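You operate a simulated robot arm through the tools that you are given. There is no shell and no other tool.

Carry out the task below with a simulated robot arm. There is one attempt and no reset: what you move stays moved.

Task
Steam the yellow spool in the pot until the green lamp lights.
Fine: rest the lid on the drip plate, lid on before the steam, then shut the steam. Set down upright: domed lid.

The check looks at the end state, three seconds after you hand in, the way a careful person would. Anything else that was tipped, shoved, dropped, spilled or broken makes it a failure. Lids that push on must go on centred and level and be pressed home; caps that screw on are set level and turned clockwise until they are tight.

Robot
A 7-joint arm with a two-finger parallel gripper, fixed in place. Base frame: the origin is on the floor under the middle of its stand, x ahead of it, y to its left, z up; the work surface is at about z = 0.84. Lengths are in m, angles in rad, forces in N, time in s.
With the tool pointing down near the work surface it reaches from about 0.28 to 0.7 m from the base axis. Its first joint turns from -2.897 to 2.897 rad. Payload 1.57 kg.
The tool frame sits at the grasp point between the pads (the TCP): z along the fingers, y along the line on which they close. The tips reach 0.03 m beyond it. Largest opening 0.08 m; finger width 0.017, thickness 0.012; the body of the gripper, 0.04 by 0.082 m, starts 0.08 m behind the TCP.
Orientation is that of the tool frame in the base frame, as a unit quaternion [w, x, y, z]. With the fingers straight down and closing along the base's y, the tool's x points along the base's -x, its y along +y and its z along -z.

Tools
- The arm moves only by the tool move_arm. Its argument "commands" is a list of rows, each an object of numbers (a shift or turn left out is 0, a gripper value left out holds the last): "tx", "ty", "tz": the shift along the base's x, y, z in m; "rx", "ry", "rz": the turn, a rotation vector about the base's x, y, z in rad. In form: [{"tx": .., "ty": .., "tz": .., "rx": .., "ry": .., "rz": ..}, ...]. A call has 1 to 20 rows; each row shifts and turns the commanded pose from where the row before left it. "gripper" is the finger opening in m, from 0 to 0.08, set as the call begins (left out, the last holds). A row lasts 0.2 s, in which the tool goes at most 0.05 m and 0.15 rad; a call with a longer step from one row to the next is refused whole, and so is a gripper value outside its range. Where a pose cannot be reached the arm comes as near as it can. A force on the tool above 90 N (or 10 N above the force at the start of the call, whichever is more), or a blocked arm, ends the call early, and 0.2 s more pass. The fingers move at their own pace (about 0.072 m/s each) and stop on an object; they squeeze with about 21 N. The grip force told is the motor's: it shows also when the fingers shut on nothing. Time passes only in rows, and 0.2 s behind the last, so rows that do not move let the fingers close. The reply holds the time, the measured pose of the TCP, the force on the tool along the base axes, the opening and the grip force, in the units named above and with some noise, with the torque about the TCP (base axes, N m) and any sound that the robot's microphone picked up.
- Cameras (640 x 400 px; columns grow to the right, rows downward): "scene" is fixed at [0.4021, 0.4991, 1.6067]; the picture's right is [-0.81, -0.59, 0.00], its down [-0.51, 0.70, -0.50] and it looks along [0.30, -0.40, -0.87] (base axes); focal length 315 px, centre (320, 200). "wrist" rides on the gripper at [0.072, -0.007, -0.122] in the tool frame; the picture's right is [0.09, 1.00, 0.00], its down [-0.84, 0.08, -0.54] and it looks along [-0.54, 0.05, 0.84] (tool axes); focal length 238 px, centre (320, 200). There is no depth. A picture from a camera that has moved, and an enlarged one, comes with that camera's place and axes in the base frame and with its lens.
- snapshot(camera): a new picture of that camera. The clock stands still meanwhile.
- lift_body(by): slides the trunk up (or, below 0, down) by that many m; the arm rides with it, the base frame stays. It gives what a move gives, with no picture.
- enlarge(camera, box): a new picture of the part [left, top, right, bottom] of that camera's present view, enlarged. The clock stands still meanwhile.
- close_job(): hands the job in; it is judged then, once.

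Nothing tells you positions but the pictures and the camera data. Unless the task says otherwise, let go and move clear before handing in.

The tools are called after "Emit:" as a command line: name --argument value ..., lists and objects as JSON in quotes. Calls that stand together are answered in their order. move_arm: Moves the arm, as the interface text tells. Its arguments: {"type":"object","properties":{"commands":{"type":"array"},"gripper":{"type":"number"}},"required":["commands"]} The other tools are called the same way: lift_body (by) moves the trunk up or down; snapshot (camera) takes a picture; enlarge (camera, box) takes an enlarged picture of a part of a camera's view; close_job () hands the job in.

At the start:

```text
clock: 0.0
eef_pos: [0.47, 0.2009, 1.202]
tcp_rot: [-0.001, -0.001, 1.0, -0.001]
force: [0.7, -0.3, 0.6]
wrist_torque: [0.01, -0.02, 0.02]
gripper_width: 0.0804
finger_force: 0.0
trunk travel left (down, up): [-0.4, 0.08]
```

scene: 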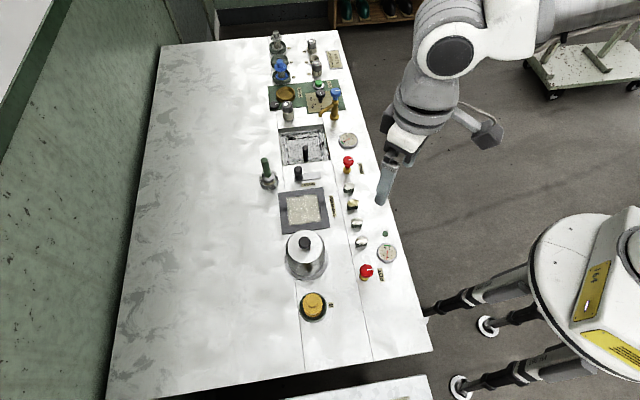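
wrist: 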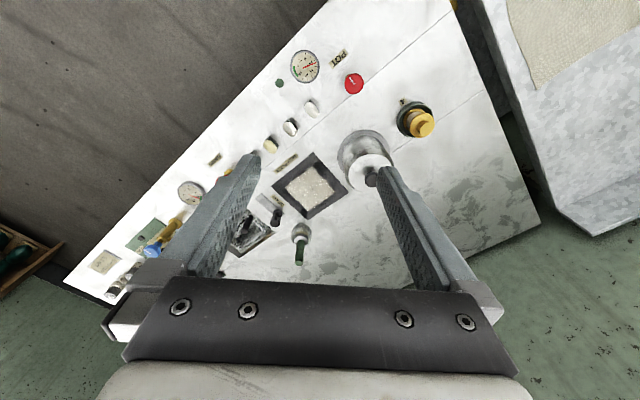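

I see a bench with a lidded pot, a yellow spool on a dark base, a dark-framed mesh plate, and a row of knobs and gauges along the near edge. I'll look closer before moving.

Emit:
enlarge --camera "scene" --box '[260, 210, 420, 330]'

Emit:
enlarge --camera "scene" --box '[240, 110, 400, 220]'

Emit:
enlarge --camera "scene" --box '[250, 20, 370, 130]'

Emit:
enlarge --camera "wrist" --box '[250, 30, 450, 180]'

```text
3.33 times, centred on (340, 270) of scene
camera zoom: at [0.4021, 0.4991, 1.6067], right [-0.81, -0.59, 0.0], down [-0.51, 0.7, -0.5], along [0.3, -0.4, -0.87], focal length 1049 px, centre (253, -33)
```

zoom: 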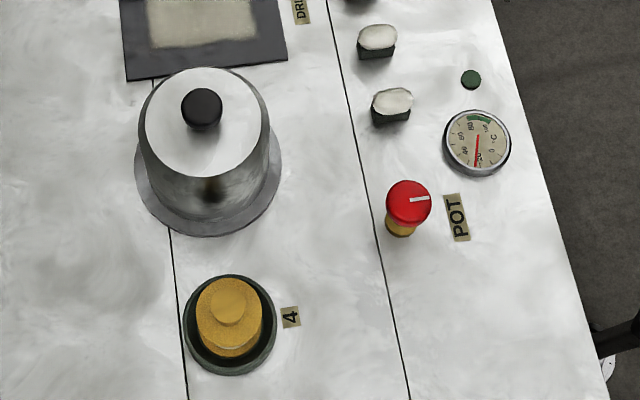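

```text
3.64 times, centred on (320, 165) of scene
camera zoom: at [0.4021, 0.4991, 1.6067], right [-0.81, -0.59, 0.0], down [-0.51, 0.7, -0.5], along [0.3, -0.4, -0.87], focal length 1144 px, centre (320, 327)
```

zoom: 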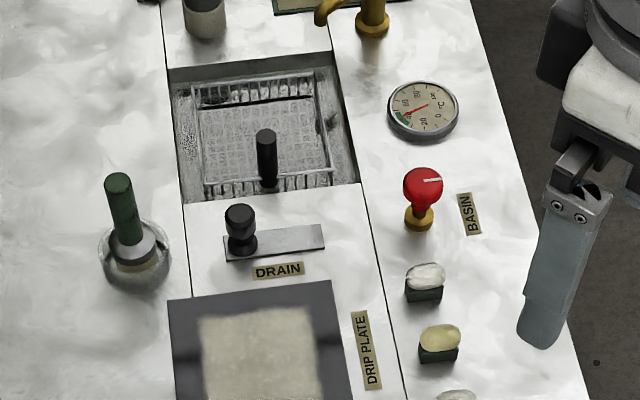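

```text
3.64 times, centred on (310, 75) of scene
camera zoom: at [0.4021, 0.4991, 1.6067], right [-0.81, -0.59, 0.0], down [-0.51, 0.7, -0.5], along [0.3, -0.4, -0.87], focal length 1144 px, centre (356, 654)
```

zoom: 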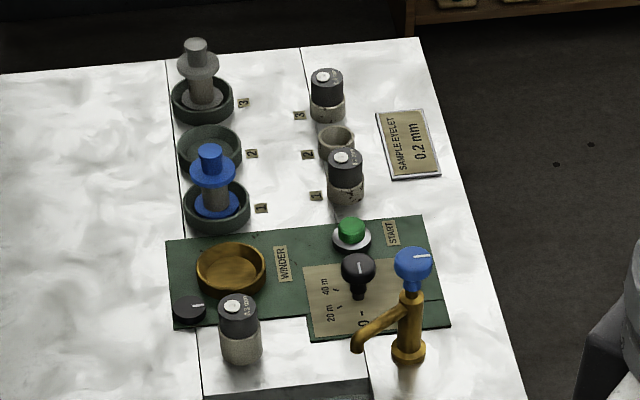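

```text
2.67 times, centred on (350, 105) of wrist
camera zoom: at [0.3982, 0.1935, 1.324], right [-0.09, 1.0, 0.0], down [0.84, 0.08, 0.54], along [0.54, 0.05, -0.84], focal length 636 px, centre (240, 453)
```

zoom: 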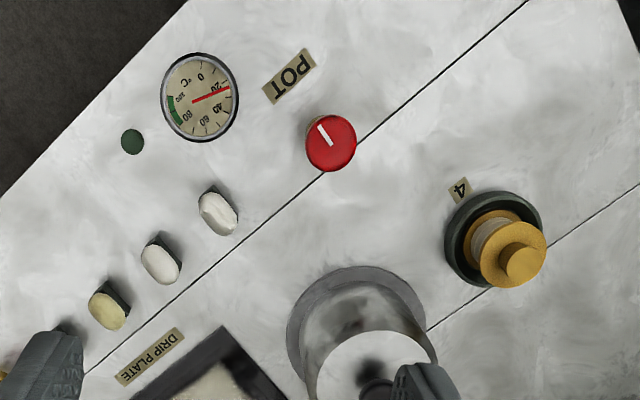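

The pot is at about (0.58, 0.31), the yellow spool in dish 4 at (0.50, 0.39), the red POT valve at (0.445, 0.255), and the drip plate at (0.68, 0.20). I'll move the arm to look closer at the spool and pot.

Emit:
move_arm --commands '[{"ty": 0.04, "tz": -0.02}, {"ty": 0.04, "tz": -0.02}, {"ty": 0.03, "tz": -0.02}, {"ty": 0.01}, {}]' --gripper 0.08

Emit:
snapshot --camera "wrist"

Emit:
enlarge --camera "wrist" --box '[160, 0, 480, 200]'

```text
clock: 1.2
eef_pos: [0.4696, 0.3189, 1.1412]
tcp_rot: [0.0, 0.0, 1.0, 0.0]
force: [-0.7, 0.4, 1.1]
wrist_torque: [0.0, -0.02, -0.01]
gripper_width: 0.0802
finger_force: 0.1
trunk travel left (down, up): [-0.4, 0.08]
```

```text
taken
camera wrist: at [0.3984, 0.3129, 1.2633], right [-0.09, 1.0, 0.0], down [0.84, 0.08, 0.54], along [0.54, 0.05, -0.84], focal length 238 px, centre (320, 200)
```

wrist: 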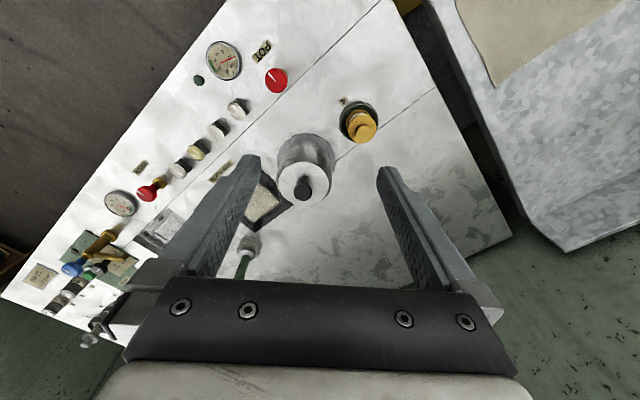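

```text
2.00 times, centred on (320, 100) of wrist
camera zoom: at [0.3984, 0.3129, 1.2633], right [-0.09, 1.0, 0.0], down [0.84, 0.08, 0.54], along [0.54, 0.05, -0.84], focal length 477 px, centre (320, 400)
```

zoom: 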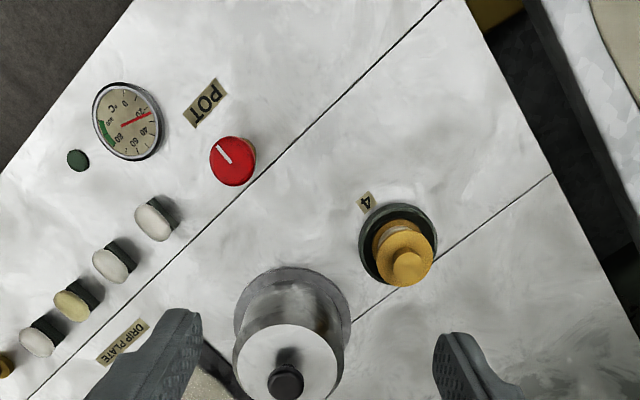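

The pot lid's black knob looks to be near (0.584, 0.305, 0.955), with the spool beside it. Next I'll hover over the lid knob for a closer look.

Emit:
move_arm --commands '[{"tx": 0.04, "ty": -0.005, "tz": 0.0}, {"tx": 0.04, "ty": -0.005, "tz": -0.02}, {"tx": 0.033, "ty": -0.004, "tz": -0.03}, {"tz": -0.02}, {}]'

Emit:
snapshot --camera "wrist"

Emit:
snapshot --camera "scene"

Emit:
enlarge --camera "wrist" --box '[220, 80, 460, 230]'

```text
clock: 2.4
eef_pos: [0.5832, 0.3045, 1.0712]
tcp_rot: [0.0, 0.0, 1.0, 0.001]
force: [-0.3, 0.1, -0.1]
wrist_torque: [0.01, -0.01, -0.02]
gripper_width: 0.0802
finger_force: 0.0
trunk travel left (down, up): [-0.4, 0.08]
```

```text
taken
camera wrist: at [0.5102, 0.2981, 1.1935], right [-0.09, 1.0, 0.0], down [0.84, 0.08, 0.54], along [0.54, 0.05, -0.84], focal length 238 px, centre (320, 200)
```

wrist: 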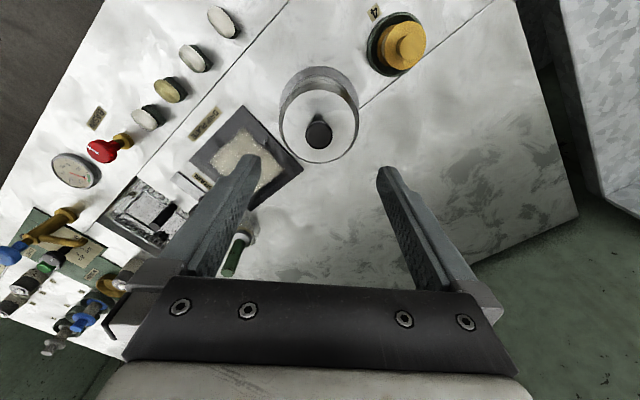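

```text
taken
```

scene: 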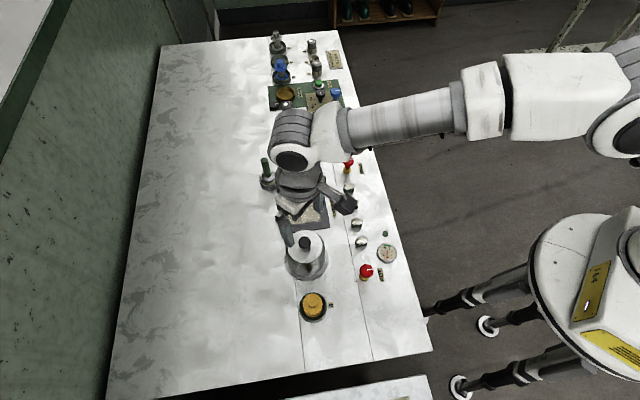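

```text
2.67 times, centred on (340, 155) of wrist
camera zoom: at [0.5102, 0.2981, 1.1935], right [-0.09, 1.0, 0.0], down [0.84, 0.08, 0.54], along [0.54, 0.05, -0.84], focal length 636 px, centre (267, 320)
```

zoom: 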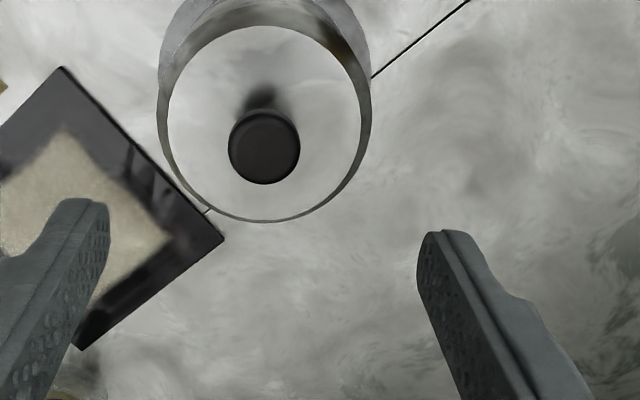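

The lid knob is about 27 mm across at (0.584, 0.304), with its top at z ≈ 0.97 and the lid surface at ≈ 0.938. I'll lower the open fingers around it.

Emit:
move_arm --commands '[{"tx": 0.0005, "ty": -0.0005, "tz": -0.03}, {"tz": -0.03}, {"tz": -0.02}, {"tz": -0.01}, {}]' --gripper 0.08

Emit:
snapshot --camera "wrist"

Emit:
enlarge --camera "scene" --box '[260, 190, 360, 290]'

```text
clock: 3.6
eef_pos: [0.583, 0.3057, 0.9824]
tcp_rot: [-0.001, 0.001, 1.0, 0.0]
force: [0.7, -0.5, -0.9]
wrist_torque: [-0.01, -0.04, 0.0]
gripper_width: 0.0801
finger_force: 0.0
trunk travel left (down, up): [-0.4, 0.08]
```

```text
taken
camera wrist: at [0.5105, 0.3007, 1.1045], right [-0.09, 1.0, 0.0], down [0.84, 0.08, 0.54], along [0.54, 0.05, -0.84], focal length 238 px, centre (320, 200)
```

wrist: 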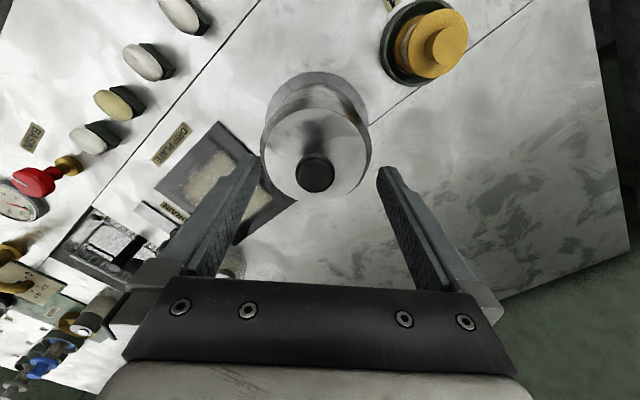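

```text
4.00 times, centred on (310, 240) of scene
camera zoom: at [0.4021, 0.4991, 1.6067], right [-0.81, -0.59, 0.0], down [-0.51, 0.7, -0.5], along [0.3, -0.4, -0.87], focal length 1258 px, centre (360, 40)
```

zoom: 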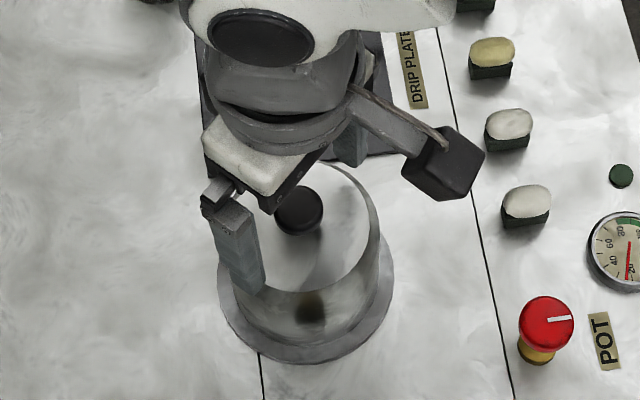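

The knob sits between the fingers, offset about 2 mm in y. I'll correct that and descend the last centimetre.

Emit:
move_arm --commands '[{"ty": -0.0015, "tz": -0.005}, {"tz": -0.004}, {}]' --gripper 0.08

Emit:
enlarge --camera "wrist" --box '[220, 60, 460, 210]'

Emit:
enlarge --camera "scene" --box '[280, 210, 340, 250]'

```text
clock: 4.4
eef_pos: [0.5842, 0.3049, 0.9727]
tcp_rot: [0.0, 0.0, 1.0, -0.001]
force: [-0.1, 0.1, 0.1]
wrist_torque: [-0.01, -0.02, 0.02]
gripper_width: 0.08
finger_force: 0.1
trunk travel left (down, up): [-0.4, 0.08]
```

```text
2.67 times, centred on (340, 135) of wrist
camera zoom: at [0.5113, 0.2983, 1.0948], right [-0.09, 1.0, 0.0], down [0.84, 0.08, 0.54], along [0.54, 0.05, -0.84], focal length 636 px, centre (267, 373)
```

zoom: 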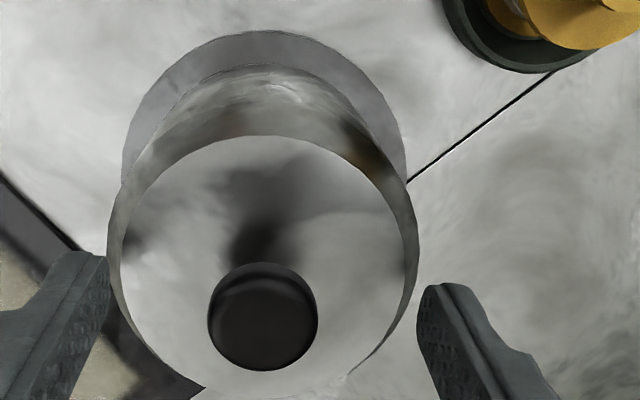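

```text
10.00 times, centred on (310, 230) of scene
camera zoom: at [0.4021, 0.4991, 1.6067], right [-0.81, -0.59, 0.0], down [-0.51, 0.7, -0.5], along [0.3, -0.4, -0.87], focal length 3146 px, centre (420, -100)
```

zoom: 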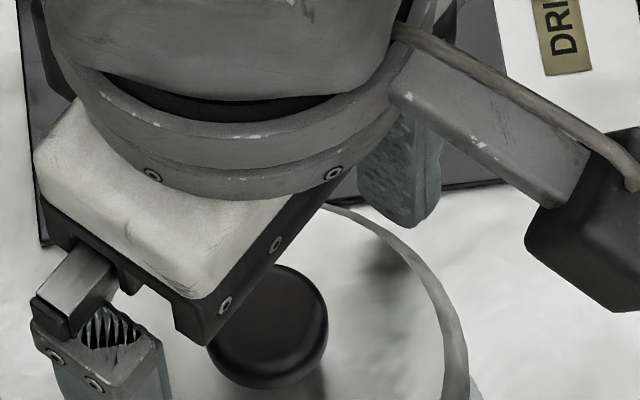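

The fingertips straddle the knob with about 2 cm of overlap. I'll close the grip here.

Emit:
move_arm --commands '[{"ty": -0.0005}, {}, {}, {}]' --gripper 0.0

Emit:
enlarge --camera "wrist" --box '[220, 60, 460, 210]'

```text
clock: 5.4
eef_pos: [0.5833, 0.3046, 0.972]
tcp_rot: [0.0, 0.0, 1.0, 0.001]
force: [0.0, 0.2, 0.4]
wrist_torque: [0.0, 0.01, 0.01]
gripper_width: 0.0267
finger_force: 20.5
trunk travel left (down, up): [-0.4, 0.08]
```

```text
2.67 times, centred on (340, 135) of wrist
camera zoom: at [0.5114, 0.2974, 1.0947], right [-0.09, 1.0, 0.0], down [0.84, 0.08, 0.54], along [0.54, 0.05, -0.84], focal length 636 px, centre (267, 373)
```

zoom: 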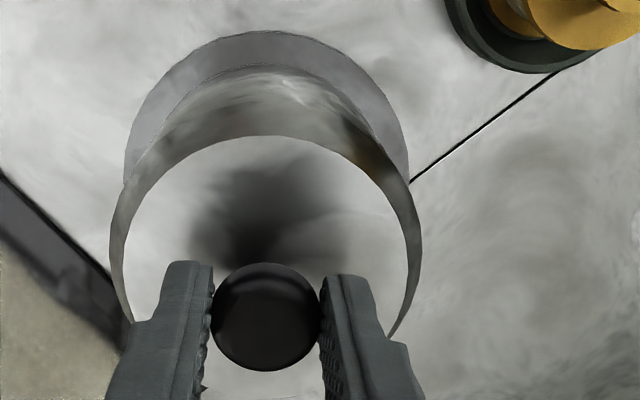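

The knob is gripped at 26.7 mm. I'll lift straight up in small steps and watch the force.

Emit:
move_arm --commands '[{"tz": 0.005}, {"tz": 0.005}, {"tz": 0.01}, {"tz": 0.01}, {}]'

Emit:
snapshot --camera "wrist"

Emit:
enlarge --camera "scene" --box '[260, 190, 360, 290]'

```text
clock: 6.6
eef_pos: [0.5838, 0.3046, 1.004]
tcp_rot: [-0.001, 0.001, 1.0, 0.0]
force: [-0.6, 0.1, -1.3]
wrist_torque: [0.01, -0.04, 0.03]
gripper_width: 0.027
finger_force: 20.6
trunk travel left (down, up): [-0.4, 0.08]
```

```text
taken
camera wrist: at [0.5119, 0.2976, 1.1262], right [-0.09, 1.0, 0.0], down [0.84, 0.08, 0.54], along [0.54, 0.05, -0.84], focal length 238 px, centre (320, 200)
```

wrist: 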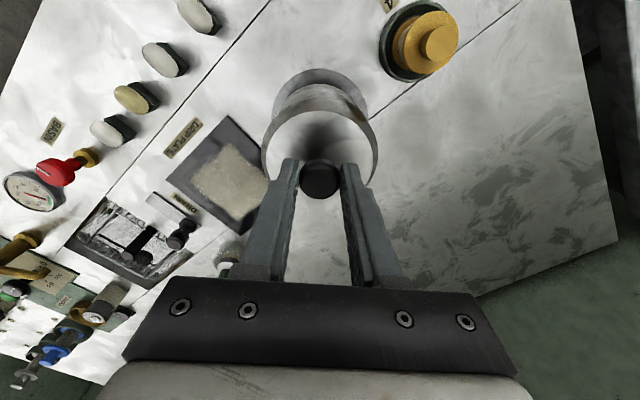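

```text
4.00 times, centred on (310, 240) of scene
camera zoom: at [0.4021, 0.4991, 1.6067], right [-0.81, -0.59, 0.0], down [-0.51, 0.7, -0.5], along [0.3, -0.4, -0.87], focal length 1258 px, centre (360, 40)
```

zoom: 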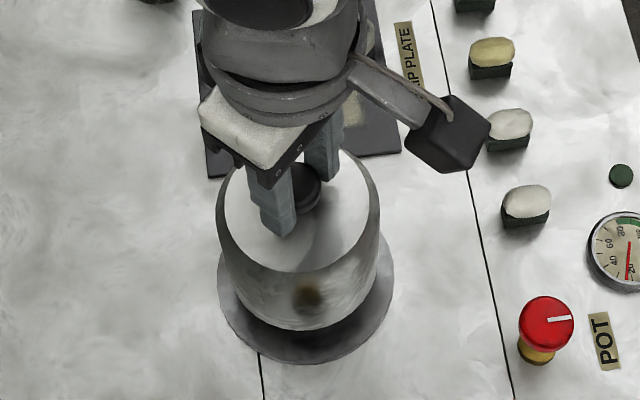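

The whole bell is rising: the "domed lid" is tall, like a cloche over a flat pot base. I'll keep lifting to see the underside and the pot.

Emit:
move_arm --commands '[{"tz": 0.02}, {"tz": 0.03}, {"tz": 0.03}, {"tz": 0.03}, {"tz": 0.02}, {}]'

Emit:
snapshot --camera "wrist"

Emit:
enlarge --camera "scene" --box '[250, 170, 370, 290]'

```text
clock: 8.0
eef_pos: [0.5845, 0.3045, 1.134]
tcp_rot: [0.0, 0.0, 1.0, -0.001]
force: [-0.4, 0.1, -1.5]
wrist_torque: [0.0, -0.01, 0.0]
gripper_width: 0.0267
finger_force: 21.1
trunk travel left (down, up): [-0.4, 0.08]
```

```text
taken
camera wrist: at [0.5119, 0.2971, 1.2564], right [-0.09, 1.0, 0.0], down [0.84, 0.08, 0.54], along [0.54, 0.05, -0.84], focal length 238 px, centre (320, 200)
```

wrist: 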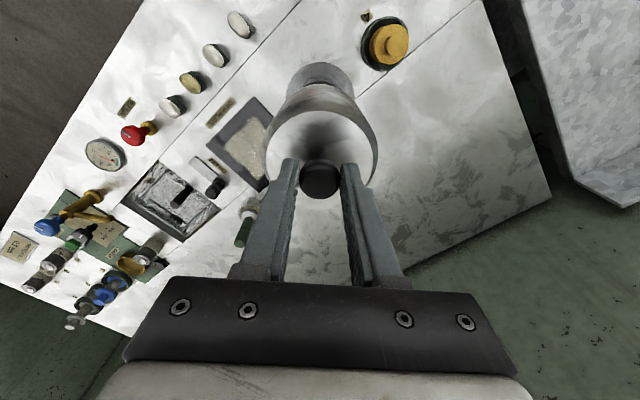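

```text
3.33 times, centred on (310, 230) of scene
camera zoom: at [0.4021, 0.4991, 1.6067], right [-0.81, -0.59, 0.0], down [-0.51, 0.7, -0.5], along [0.3, -0.4, -0.87], focal length 1049 px, centre (353, 100)
```

zoom: 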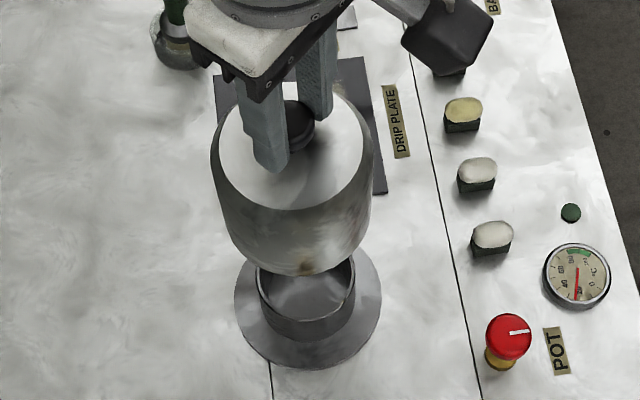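

With the bell lifted, the pot is a shallow cup about 7 cm wide on a flanged base. The drip plate is about 12 cm square and centred at (0.677, 0.195). I'll carry the lid there, staying high.

Emit:
move_arm --commands '[{"tx": 0.022, "ty": -0.028}, {"tx": 0.022, "ty": -0.028}, {"tx": 0.022, "ty": -0.028}, {"tx": 0.022, "ty": -0.026}, {}, {}]'

Emit:
snapshot --camera "wrist"

Emit:
snapshot --camera "scene"

```text
clock: 9.4
eef_pos: [0.6711, 0.1932, 1.1357]
tcp_rot: [0.0, 0.0, 1.0, 0.0]
force: [0.3, 0.5, -0.6]
wrist_torque: [0.01, 0.0, 0.02]
gripper_width: 0.0268
finger_force: 20.6
trunk travel left (down, up): [-0.4, 0.08]
```

```text
taken
camera wrist: at [0.5991, 0.187, 1.2574], right [-0.09, 1.0, 0.0], down [0.84, 0.08, 0.54], along [0.54, 0.05, -0.84], focal length 238 px, centre (320, 200)
```

wrist: 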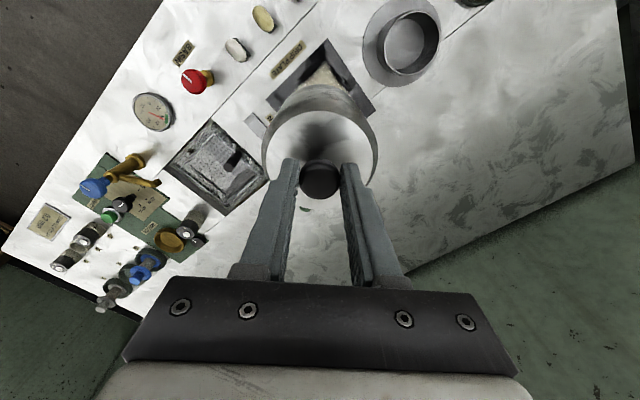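

```text
taken
```

scene: 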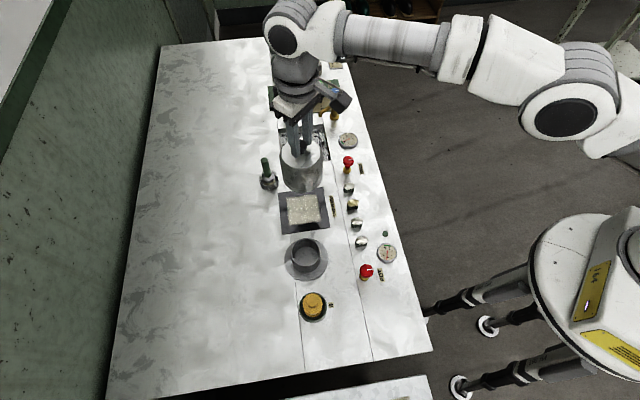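

The lid is over the drip plate, roughly centred. I'll lower it in stages and check reach and force.

Emit:
move_arm --commands '[{"tx": 0.002, "ty": 0.001, "tz": -0.03}, {"tz": -0.03}, {"tz": -0.03}, {"tz": -0.02}, {"tz": -0.015}, {}, {}]'

Emit:
snapshot --camera "wrist"

Emit:
enlarge --camera "scene" --box '[250, 130, 370, 250]'

```text
clock: 11.0
eef_pos: [0.6743, 0.1951, 1.008]
tcp_rot: [0.001, -0.001, 1.0, 0.0]
force: [-0.9, -0.8, -0.3]
wrist_torque: [0.01, 0.02, 0.0]
gripper_width: 0.0265
finger_force: 21.0
trunk travel left (down, up): [-0.4, 0.08]
```

```text
taken
camera wrist: at [0.6014, 0.1879, 1.1298], right [-0.09, 1.0, 0.0], down [0.84, 0.08, 0.54], along [0.54, 0.05, -0.84], focal length 238 px, centre (320, 200)
```

wrist: 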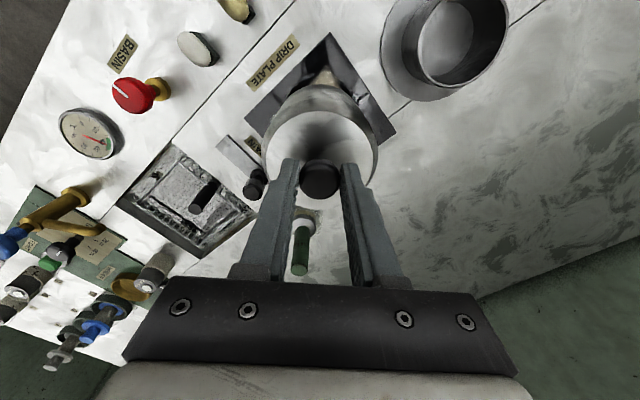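

```text
3.33 times, centred on (310, 190) of scene
camera zoom: at [0.4021, 0.4991, 1.6067], right [-0.81, -0.59, 0.0], down [-0.51, 0.7, -0.5], along [0.3, -0.4, -0.87], focal length 1049 px, centre (353, 233)
```

zoom: 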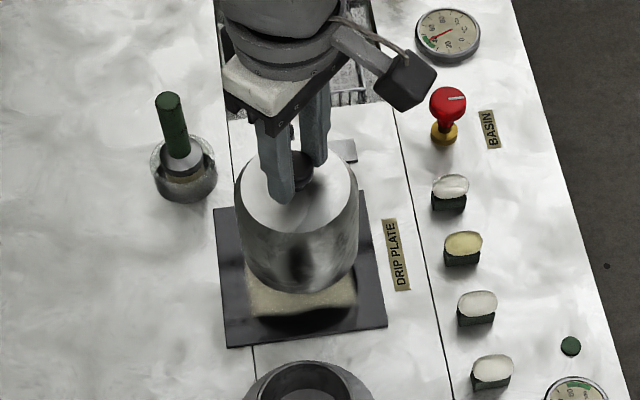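

The lid is centred over the plate, about 3 cm above it. I'll lower it further, slowing near contact.

Emit:
move_arm --commands '[{"tz": -0.01}, {"tz": -0.01}, {"tz": -0.004}, {}]'

Emit:
enlarge --camera "scene" --box '[270, 160, 350, 240]'

```text
clock: 12.0
eef_pos: [0.6736, 0.1939, 0.983]
tcp_rot: [0.0, 0.001, 1.0, 0.0]
force: [0.2, -1.0, -1.8]
wrist_torque: [0.01, 0.0, 0.0]
gripper_width: 0.0266
finger_force: 20.7
trunk travel left (down, up): [-0.4, 0.08]
```

```text
5.00 times, centred on (310, 200) of scene
camera zoom: at [0.4021, 0.4991, 1.6067], right [-0.81, -0.59, 0.0], down [-0.51, 0.7, -0.5], along [0.3, -0.4, -0.87], focal length 1573 px, centre (370, 200)
```

zoom: 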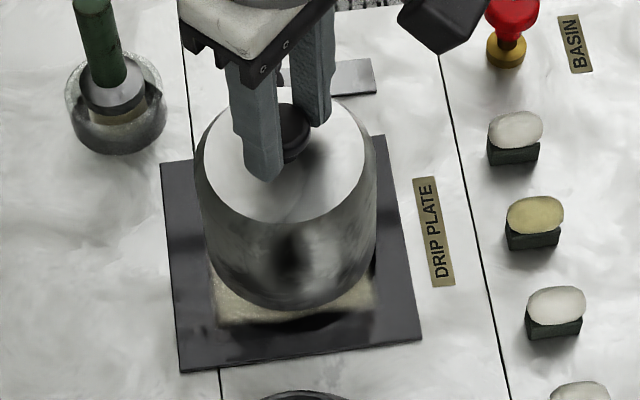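

Emit:
move_arm --commands '[{"tz": -0.003}, {"tz": -0.003}, {}]'

Emit:
enlarge --camera "scene" --box '[270, 160, 350, 240]'

```text
clock: 12.8
eef_pos: [0.6746, 0.1948, 0.978]
tcp_rot: [0.0, 0.0, 1.0, 0.0]
force: [-1.4, 0.5, -1.6]
wrist_torque: [0.0, 0.0, -0.03]
gripper_width: 0.0265
finger_force: 20.9
trunk travel left (down, up): [-0.4, 0.08]
```

```text
5.00 times, centred on (310, 200) of scene
camera zoom: at [0.4021, 0.4991, 1.6067], right [-0.81, -0.59, 0.0], down [-0.51, 0.7, -0.5], along [0.3, -0.4, -0.87], focal length 1573 px, centre (370, 200)
```

zoom: 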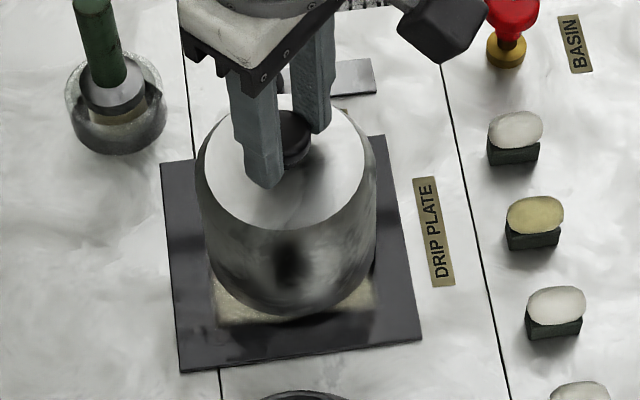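

There is still a small gap under the lid, so I'll keep lowering in 2 mm steps.

Emit:
move_arm --commands '[{"tz": -0.002}, {"tz": -0.002}, {}]'

Emit:
enlarge --camera "scene" --box '[270, 160, 350, 240]'

```text
clock: 13.6
eef_pos: [0.6732, 0.1935, 0.9743]
tcp_rot: [0.0, 0.001, 1.0, 0.0]
force: [1.1, 0.3, -0.7]
wrist_torque: [0.0, -0.02, 0.02]
gripper_width: 0.0266
finger_force: 21.4
trunk travel left (down, up): [-0.4, 0.08]
```

```text
5.00 times, centred on (310, 200) of scene
camera zoom: at [0.4021, 0.4991, 1.6067], right [-0.81, -0.59, 0.0], down [-0.51, 0.7, -0.5], along [0.3, -0.4, -0.87], focal length 1573 px, centre (370, 200)
```

zoom: 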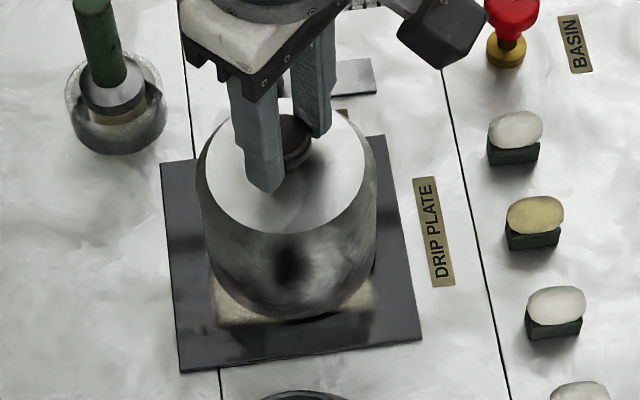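

Emit:
move_arm --commands '[{"tz": -0.002}, {"tz": -0.001}, {}]'

Emit:
enlarge --camera "scene" --box '[270, 160, 350, 240]'

```text
clock: 14.4
eef_pos: [0.6737, 0.1955, 0.9707]
tcp_rot: [0.0, 0.001, 1.0, 0.0]
force: [-0.6, -0.5, -1.0]
wrist_torque: [0.0, 0.0, 0.03]
gripper_width: 0.027
finger_force: 20.8
trunk travel left (down, up): [-0.4, 0.08]
```

```text
5.00 times, centred on (310, 200) of scene
camera zoom: at [0.4021, 0.4991, 1.6067], right [-0.81, -0.59, 0.0], down [-0.51, 0.7, -0.5], along [0.3, -0.4, -0.87], focal length 1573 px, centre (370, 200)
```

zoom: 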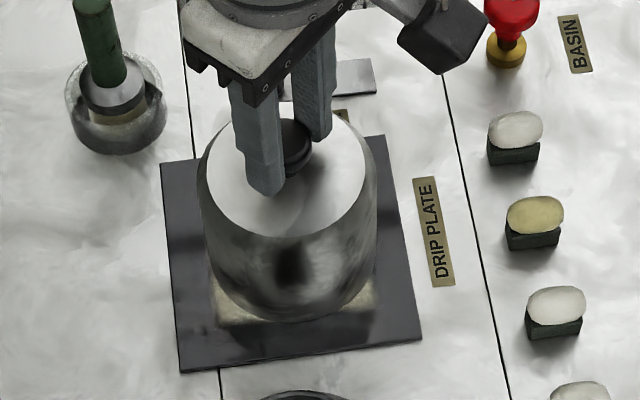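

Emit:
move_arm --commands '[{"tz": -0.0015}, {}, {}]'

Emit:
move_arm --commands '[{"tz": -0.0015}, {}, {}]'

Emit:
enlarge --camera "scene" --box '[270, 160, 350, 240]'

```text
clock: 15.2
eef_pos: [0.6739, 0.1946, 0.9702]
tcp_rot: [0.001, 0.0, 1.0, 0.0]
force: [0.0, -0.3, 2.1]
wrist_torque: [0.05, 0.13, 0.0]
gripper_width: 0.027
finger_force: 20.5
trunk travel left (down, up): [-0.4, 0.08]
```

```text
clock: 16.0
eef_pos: [0.6733, 0.1958, 0.9698]
tcp_rot: [0.002, 0.0, 1.0, 0.001]
force: [0.3, 0.5, 13.7]
wrist_torque: [0.04, -0.07, -0.01]
gripper_width: 0.0268
finger_force: 21.4
trunk travel left (down, up): [-0.4, 0.08]
```

```text
5.00 times, centred on (310, 200) of scene
camera zoom: at [0.4021, 0.4991, 1.6067], right [-0.81, -0.59, 0.0], down [-0.51, 0.7, -0.5], along [0.3, -0.4, -0.87], focal length 1573 px, centre (370, 200)
```

zoom: 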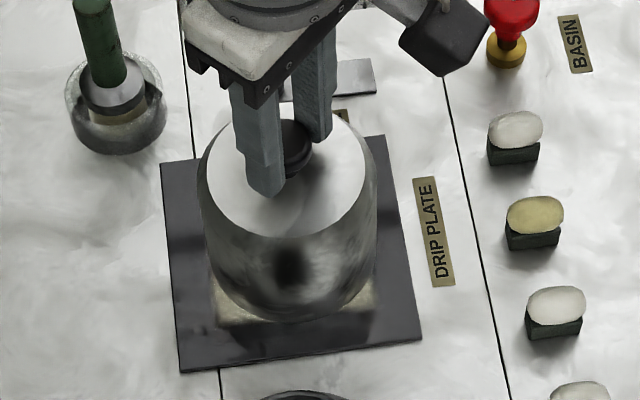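

The lid is down on the drip plate, with 13.7 N of contact at TCP z = 0.970. I'll ease off the pressure, then open and rise straight up.

Emit:
move_arm --commands '[{"tz": 0.0025}, {}]'

Emit:
move_arm --commands '[{}, {}, {}]' --gripper 0.055

Emit:
move_arm --commands '[{"tz": 0.01}, {"tz": 0.02}, {"tz": 0.03}, {"tz": 0.04}, {"tz": 0.04}, {}]'

Emit:
snapshot --camera "wrist"

Emit:
enlarge --camera "scene" --box '[270, 160, 350, 240]'

```text
clock: 16.6
eef_pos: [0.6738, 0.195, 0.9707]
tcp_rot: [0.0, 0.0, 1.0, 0.0]
force: [2.3, 0.4, 5.4]
wrist_torque: [0.01, -0.59, 0.02]
gripper_width: 0.0268
finger_force: 21.2
trunk travel left (down, up): [-0.4, 0.08]
```

```text
clock: 17.4
eef_pos: [0.6733, 0.1945, 0.9706]
tcp_rot: [-0.001, 0.0, 1.0, 0.0]
force: [-0.3, 0.1, 0.1]
wrist_torque: [0.01, 0.0, 0.03]
gripper_width: 0.0548
finger_force: 0.0
trunk travel left (down, up): [-0.4, 0.08]
```

```text
clock: 18.8
eef_pos: [0.6749, 0.1952, 1.1117]
tcp_rot: [0.001, 0.0, 1.0, 0.001]
force: [-0.6, -0.4, 0.4]
wrist_torque: [0.02, 0.01, 0.03]
gripper_width: 0.0549
finger_force: 0.0
trunk travel left (down, up): [-0.4, 0.08]
```

```text
taken
camera wrist: at [0.6026, 0.1895, 1.2328], right [-0.09, 1.0, 0.0], down [0.84, 0.08, 0.54], along [0.54, 0.05, -0.84], focal length 238 px, centre (320, 200)
```

wrist: 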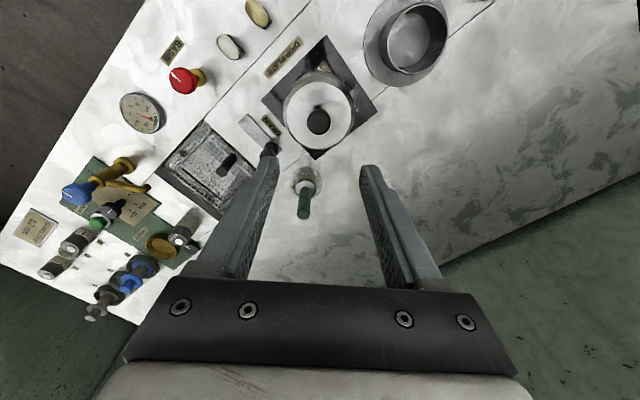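

```text
5.00 times, centred on (310, 200) of scene
camera zoom: at [0.4021, 0.4991, 1.6067], right [-0.81, -0.59, 0.0], down [-0.51, 0.7, -0.5], along [0.3, -0.4, -0.87], focal length 1573 px, centre (370, 200)
```

zoom: 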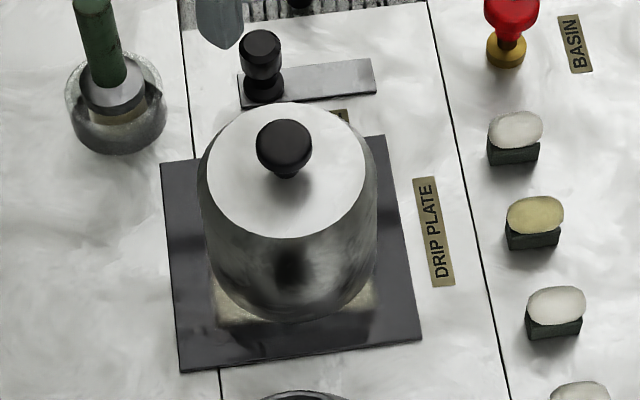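

The lid stands upright on the drip plate. Next I'll move over to the yellow spool and look closely.

Emit:
move_arm --commands '[{"tx": -0.03, "ty": 0.03}, {"tx": -0.03, "ty": 0.035}, {"tx": -0.03, "ty": 0.035}, {"tx": -0.03, "ty": 0.035}, {"tx": -0.03, "ty": 0.035}, {"tx": -0.02, "ty": 0.025}, {}, {}]' --gripper 0.08

Emit:
snapshot --camera "wrist"

Emit:
enlarge --camera "wrist" --box '[240, 60, 400, 180]'

Emit:
enlarge --camera "scene" --box '[270, 220, 360, 330]'

```text
clock: 20.6
eef_pos: [0.5019, 0.3911, 1.1111]
tcp_rot: [0.0, 0.0, 1.0, 0.0]
force: [-0.4, -0.2, 0.0]
wrist_torque: [-0.03, -0.01, 0.04]
gripper_width: 0.0799
finger_force: 0.0
trunk travel left (down, up): [-0.4, 0.08]
```

```text
taken
camera wrist: at [0.431, 0.3845, 1.2335], right [-0.09, 1.0, 0.0], down [0.84, 0.08, 0.54], along [0.54, 0.05, -0.84], focal length 238 px, centre (320, 200)
```

wrist: 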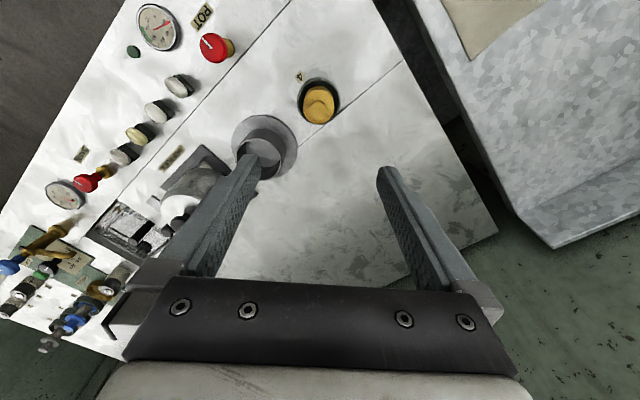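

```text
3.33 times, centred on (320, 120) of wrist
camera zoom: at [0.431, 0.3845, 1.2335], right [-0.09, 1.0, 0.0], down [0.84, 0.08, 0.54], along [0.54, 0.05, -0.84], focal length 794 px, centre (320, 467)
```

zoom: 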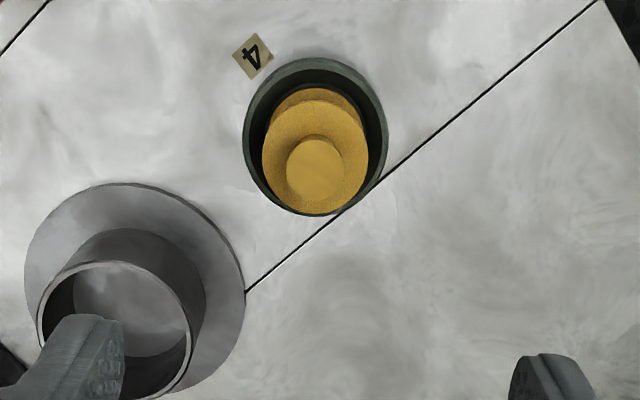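

```text
3.64 times, centred on (315, 275) of scene
camera zoom: at [0.4021, 0.4991, 1.6067], right [-0.81, -0.59, 0.0], down [-0.51, 0.7, -0.5], along [0.3, -0.4, -0.87], focal length 1144 px, centre (338, -73)
```

zoom: 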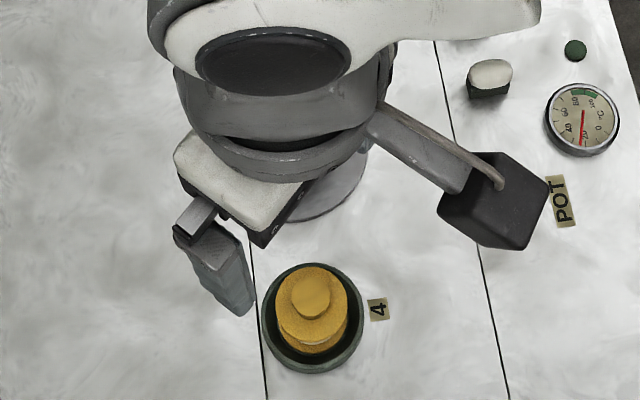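

The spool stands in dish 4 at about (0.502, 0.389). Its top flange is at z ≈ 0.898 and a 22 mm stub reaches z ≈ 0.927. I'll descend partway and recheck alignment before gripping the stub.

Emit:
move_arm --commands '[{"tx": 0.0005, "ty": -0.002, "tz": -0.04}, {"tz": -0.04}, {"tz": -0.04}, {"tz": -0.02}, {}]' --gripper 0.06

Emit:
enlarge --camera "wrist" --box '[220, 80, 420, 230]'

Emit:
enlarge --camera "scene" --box '[280, 260, 350, 330]'

```text
clock: 21.8
eef_pos: [0.5048, 0.3896, 0.969]
tcp_rot: [0.0, 0.0, 1.0, 0.0]
force: [0.2, 0.4, 0.2]
wrist_torque: [0.02, -0.04, 0.01]
gripper_width: 0.06
finger_force: 0.1
trunk travel left (down, up): [-0.4, 0.08]
```

```text
2.67 times, centred on (320, 155) of wrist
camera zoom: at [0.4322, 0.3821, 1.0911], right [-0.09, 1.0, 0.0], down [0.84, 0.08, 0.54], along [0.54, 0.05, -0.84], focal length 636 px, centre (320, 320)
```

zoom: 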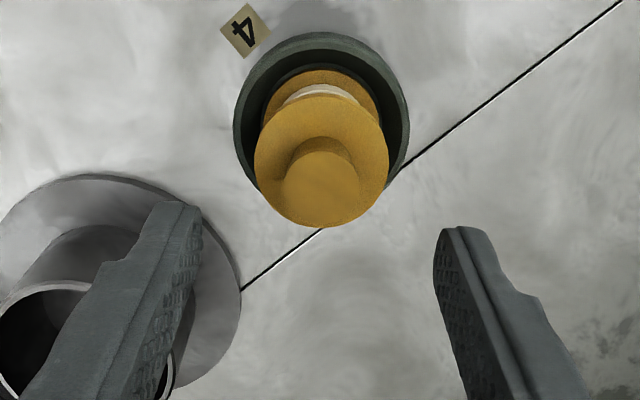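

```text
5.71 times, centred on (315, 295) of scene
camera zoom: at [0.4021, 0.4991, 1.6067], right [-0.81, -0.59, 0.0], down [-0.51, 0.7, -0.5], along [0.3, -0.4, -0.87], focal length 1798 px, centre (349, -343)
```

zoom: 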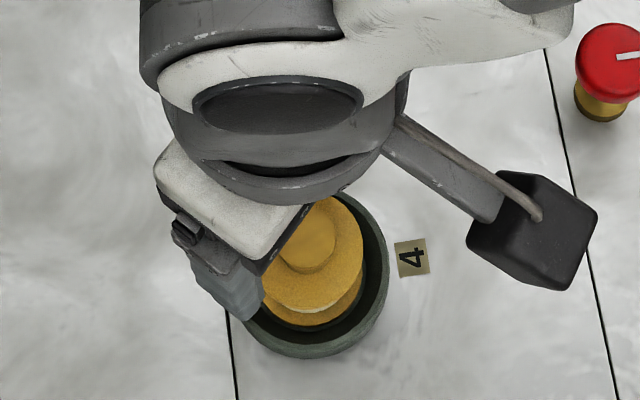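

Combining both views puts the stub top nearer z ≈ 0.907 and the flange top at ≈ 0.88, centred on (0.5037, 0.3885). I'll lower by 4 cm and check again.

Emit:
move_arm --commands '[{"ty": -0.001, "tz": -0.02}, {"tz": -0.015}, {"tz": -0.005}, {}]' --gripper 0.06

Emit:
enlarge --camera "wrist" --box '[220, 80, 420, 230]'

Emit:
enlarge --camera "scene" --box '[280, 260, 350, 330]'

```text
clock: 22.8
eef_pos: [0.5044, 0.3867, 0.9311]
tcp_rot: [0.0, 0.0, 1.0, 0.0]
force: [-0.2, 0.3, 0.5]
wrist_torque: [-0.02, -0.04, 0.02]
gripper_width: 0.0602
finger_force: 0.1
trunk travel left (down, up): [-0.4, 0.08]
```

```text
2.67 times, centred on (320, 155) of wrist
camera zoom: at [0.4324, 0.3807, 1.052], right [-0.09, 1.0, 0.0], down [0.84, 0.08, 0.54], along [0.54, 0.05, -0.84], focal length 636 px, centre (320, 320)
```

zoom: 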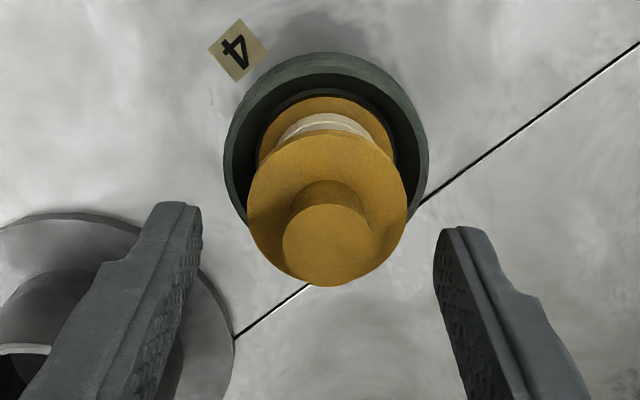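

```text
5.71 times, centred on (315, 295) of scene
camera zoom: at [0.4021, 0.4991, 1.6067], right [-0.81, -0.59, 0.0], down [-0.51, 0.7, -0.5], along [0.3, -0.4, -0.87], focal length 1798 px, centre (349, -343)
```

zoom: 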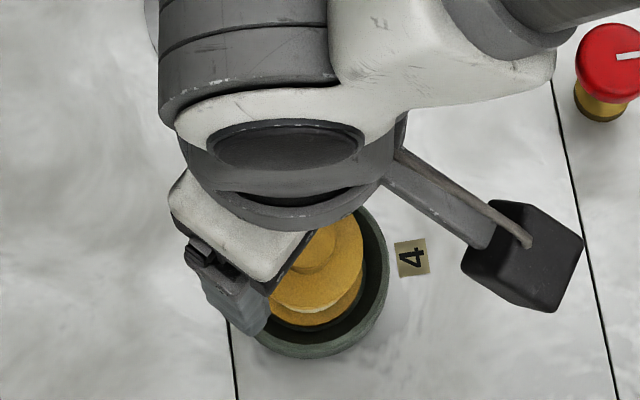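

The stub is between the fingers: top at z ≈ 0.905, flange at 0.882. I'll go down another 14 mm so the tips sit just above the flange.

Emit:
move_arm --commands '[{"ty": 0.001, "tz": -0.008}, {"tz": -0.006}, {}]' --gripper 0.06

Emit:
enlarge --camera "wrist" --box '[220, 80, 420, 230]'

```text
clock: 23.6
eef_pos: [0.5043, 0.3887, 0.9155]
tcp_rot: [0.001, 0.0, 1.0, 0.0]
force: [-0.1, -0.2, -0.4]
wrist_torque: [-0.01, -0.02, 0.02]
gripper_width: 0.0599
finger_force: 0.1
trunk travel left (down, up): [-0.4, 0.08]
```

```text
2.67 times, centred on (320, 155) of wrist
camera zoom: at [0.4327, 0.3814, 1.0382], right [-0.09, 1.0, 0.0], down [0.84, 0.08, 0.54], along [0.54, 0.05, -0.84], focal length 636 px, centre (320, 320)
```

zoom: 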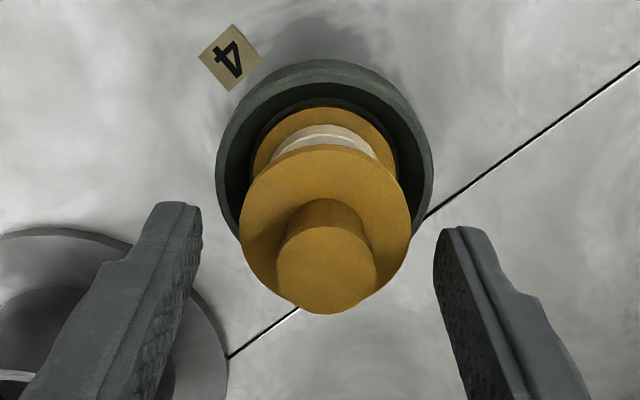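

The tips are about 3 mm above the flange, with around 18 mm of stub between the pads. Closing the grip.

Emit:
move_arm --commands '[{}, {}, {}, {}]' --gripper 0.0

Emit:
enlarge --camera "wrist" --box '[220, 80, 420, 230]'

```text
clock: 24.6
eef_pos: [0.5041, 0.3874, 0.9155]
tcp_rot: [0.0, 0.001, 1.0, -0.001]
force: [-0.4, 0.5, 0.7]
wrist_torque: [0.0, 0.01, 0.0]
gripper_width: 0.0427
finger_force: 20.5
trunk travel left (down, up): [-0.4, 0.08]
```

```text
2.67 times, centred on (320, 155) of wrist
camera zoom: at [0.4326, 0.3813, 1.0382], right [-0.09, 1.0, 0.0], down [0.84, 0.08, 0.54], along [0.54, 0.05, -0.84], focal length 636 px, centre (320, 320)
```

zoom: 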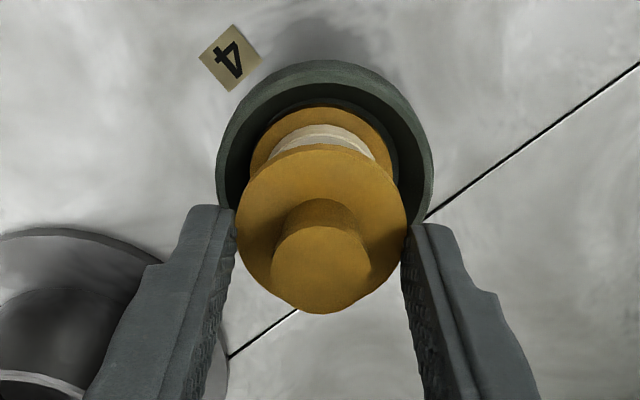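

The fingers closed on the 43 mm flange rather than the stub, so the flange sits higher than I estimated. It also appears to be 4–5 mm nearer in x than the TCP. I'll reopen, raise, shift and recheck.

Emit:
move_arm --commands '[{}, {}]' --gripper 0.06

Emit:
move_arm --commands '[{"tz": 0.006}, {"tx": -0.004, "tz": 0.006}, {}]'

Emit:
enlarge --camera "wrist" --box '[220, 80, 420, 230]'

Emit:
enlarge --camera "scene" --box '[280, 260, 350, 330]'

```text
clock: 25.2
eef_pos: [0.5052, 0.3884, 0.9172]
tcp_rot: [0.0, 0.0, 1.0, 0.0]
force: [0.0, -0.4, 0.5]
wrist_torque: [0.02, -0.02, 0.01]
gripper_width: 0.06
finger_force: 0.2
trunk travel left (down, up): [-0.4, 0.08]
```

```text
clock: 26.0
eef_pos: [0.5007, 0.3879, 0.9269]
tcp_rot: [0.0, 0.0, 1.0, 0.001]
force: [-0.7, -0.5, -1.2]
wrist_torque: [0.01, 0.0, -0.02]
gripper_width: 0.0602
finger_force: 0.0
trunk travel left (down, up): [-0.4, 0.08]
```

```text
2.67 times, centred on (320, 155) of wrist
camera zoom: at [0.428, 0.3816, 1.0499], right [-0.09, 1.0, 0.0], down [0.84, 0.08, 0.54], along [0.54, 0.05, -0.84], focal length 636 px, centre (320, 320)
```

zoom: 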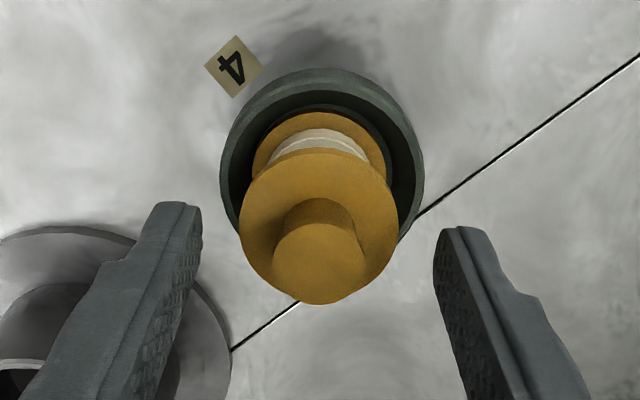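

```text
5.71 times, centred on (315, 295) of scene
camera zoom: at [0.4021, 0.4991, 1.6067], right [-0.81, -0.59, 0.0], down [-0.51, 0.7, -0.5], along [0.3, -0.4, -0.87], focal length 1798 px, centre (349, -343)
```

zoom: 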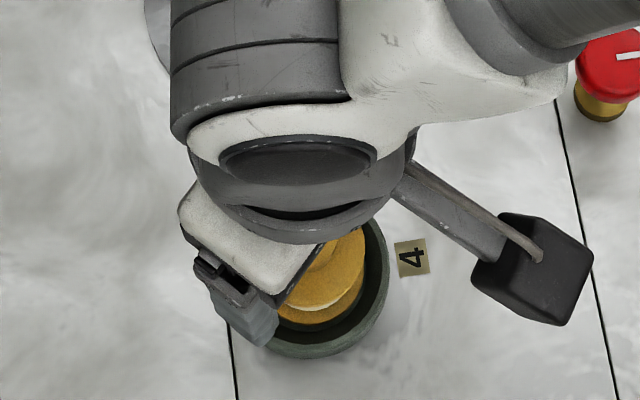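

The stub is centred between the pads and the tips are at z ≈ 0.897, above the flange. Closing on the stub now.

Emit:
move_arm --commands '[{}, {}, {}, {}]' --gripper 0.0

Emit:
enlarge --camera "wrist" --box '[220, 80, 420, 230]'

```text
clock: 27.0
eef_pos: [0.4999, 0.3881, 0.9269]
tcp_rot: [0.0, 0.001, 1.0, 0.0]
force: [-0.3, -0.1, 0.2]
wrist_torque: [0.01, 0.04, -0.04]
gripper_width: 0.0218
finger_force: 21.0
trunk travel left (down, up): [-0.4, 0.08]
```

```text
2.67 times, centred on (320, 155) of wrist
camera zoom: at [0.428, 0.3816, 1.0498], right [-0.09, 1.0, 0.0], down [0.84, 0.08, 0.54], along [0.54, 0.05, -0.84], focal length 636 px, centre (320, 320)
```

zoom: 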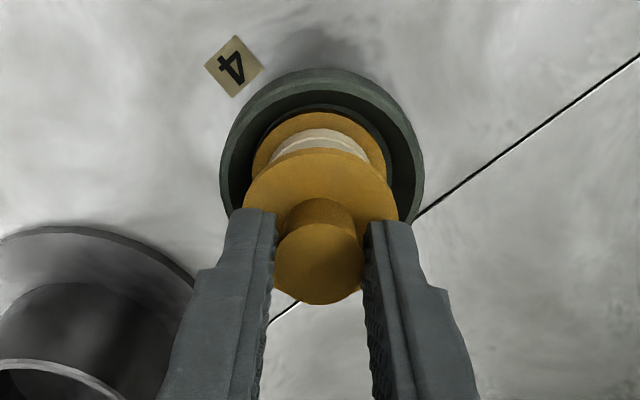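

The stub is gripped at 21.8 mm. I'll lift the spool straight up out of the dish.

Emit:
move_arm --commands '[{"tz": 0.01}, {"tz": 0.02}, {"tz": 0.03}, {"tz": 0.04}, {"tz": 0.04}, {}]'

Emit:
snapshot --camera "wrist"

Emit:
enlarge --camera "scene" --box '[250, 200, 370, 330]'

```text
clock: 28.4
eef_pos: [0.5004, 0.3878, 1.0688]
tcp_rot: [0.001, 0.0, 1.0, 0.0]
force: [0.9, 0.2, -0.3]
wrist_torque: [0.0, 0.0, -0.02]
gripper_width: 0.022
finger_force: 20.9
trunk travel left (down, up): [-0.4, 0.08]
```

```text
taken
camera wrist: at [0.4282, 0.3801, 1.1909], right [-0.09, 1.0, 0.0], down [0.84, 0.08, 0.54], along [0.54, 0.05, -0.84], focal length 238 px, centre (320, 200)
```

wrist: 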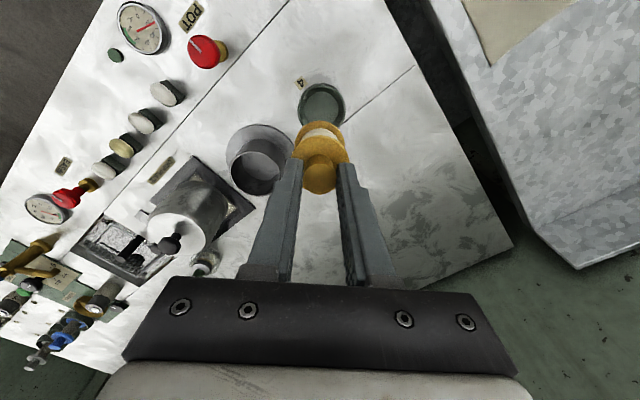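

```text
3.08 times, centred on (310, 265) of scene
camera zoom: at [0.4021, 0.4991, 1.6067], right [-0.81, -0.59, 0.0], down [-0.51, 0.7, -0.5], along [0.3, -0.4, -0.87], focal length 968 px, centre (351, 0)
```

zoom: 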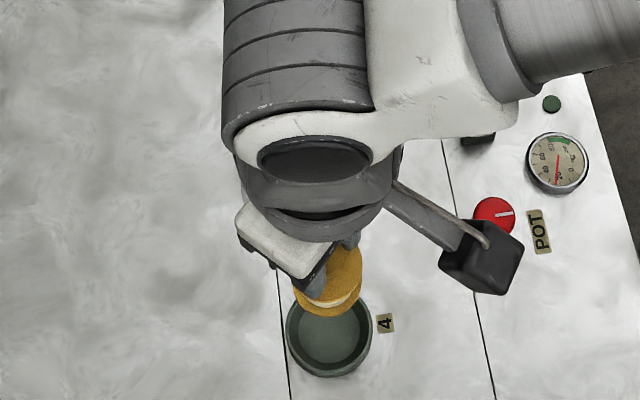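

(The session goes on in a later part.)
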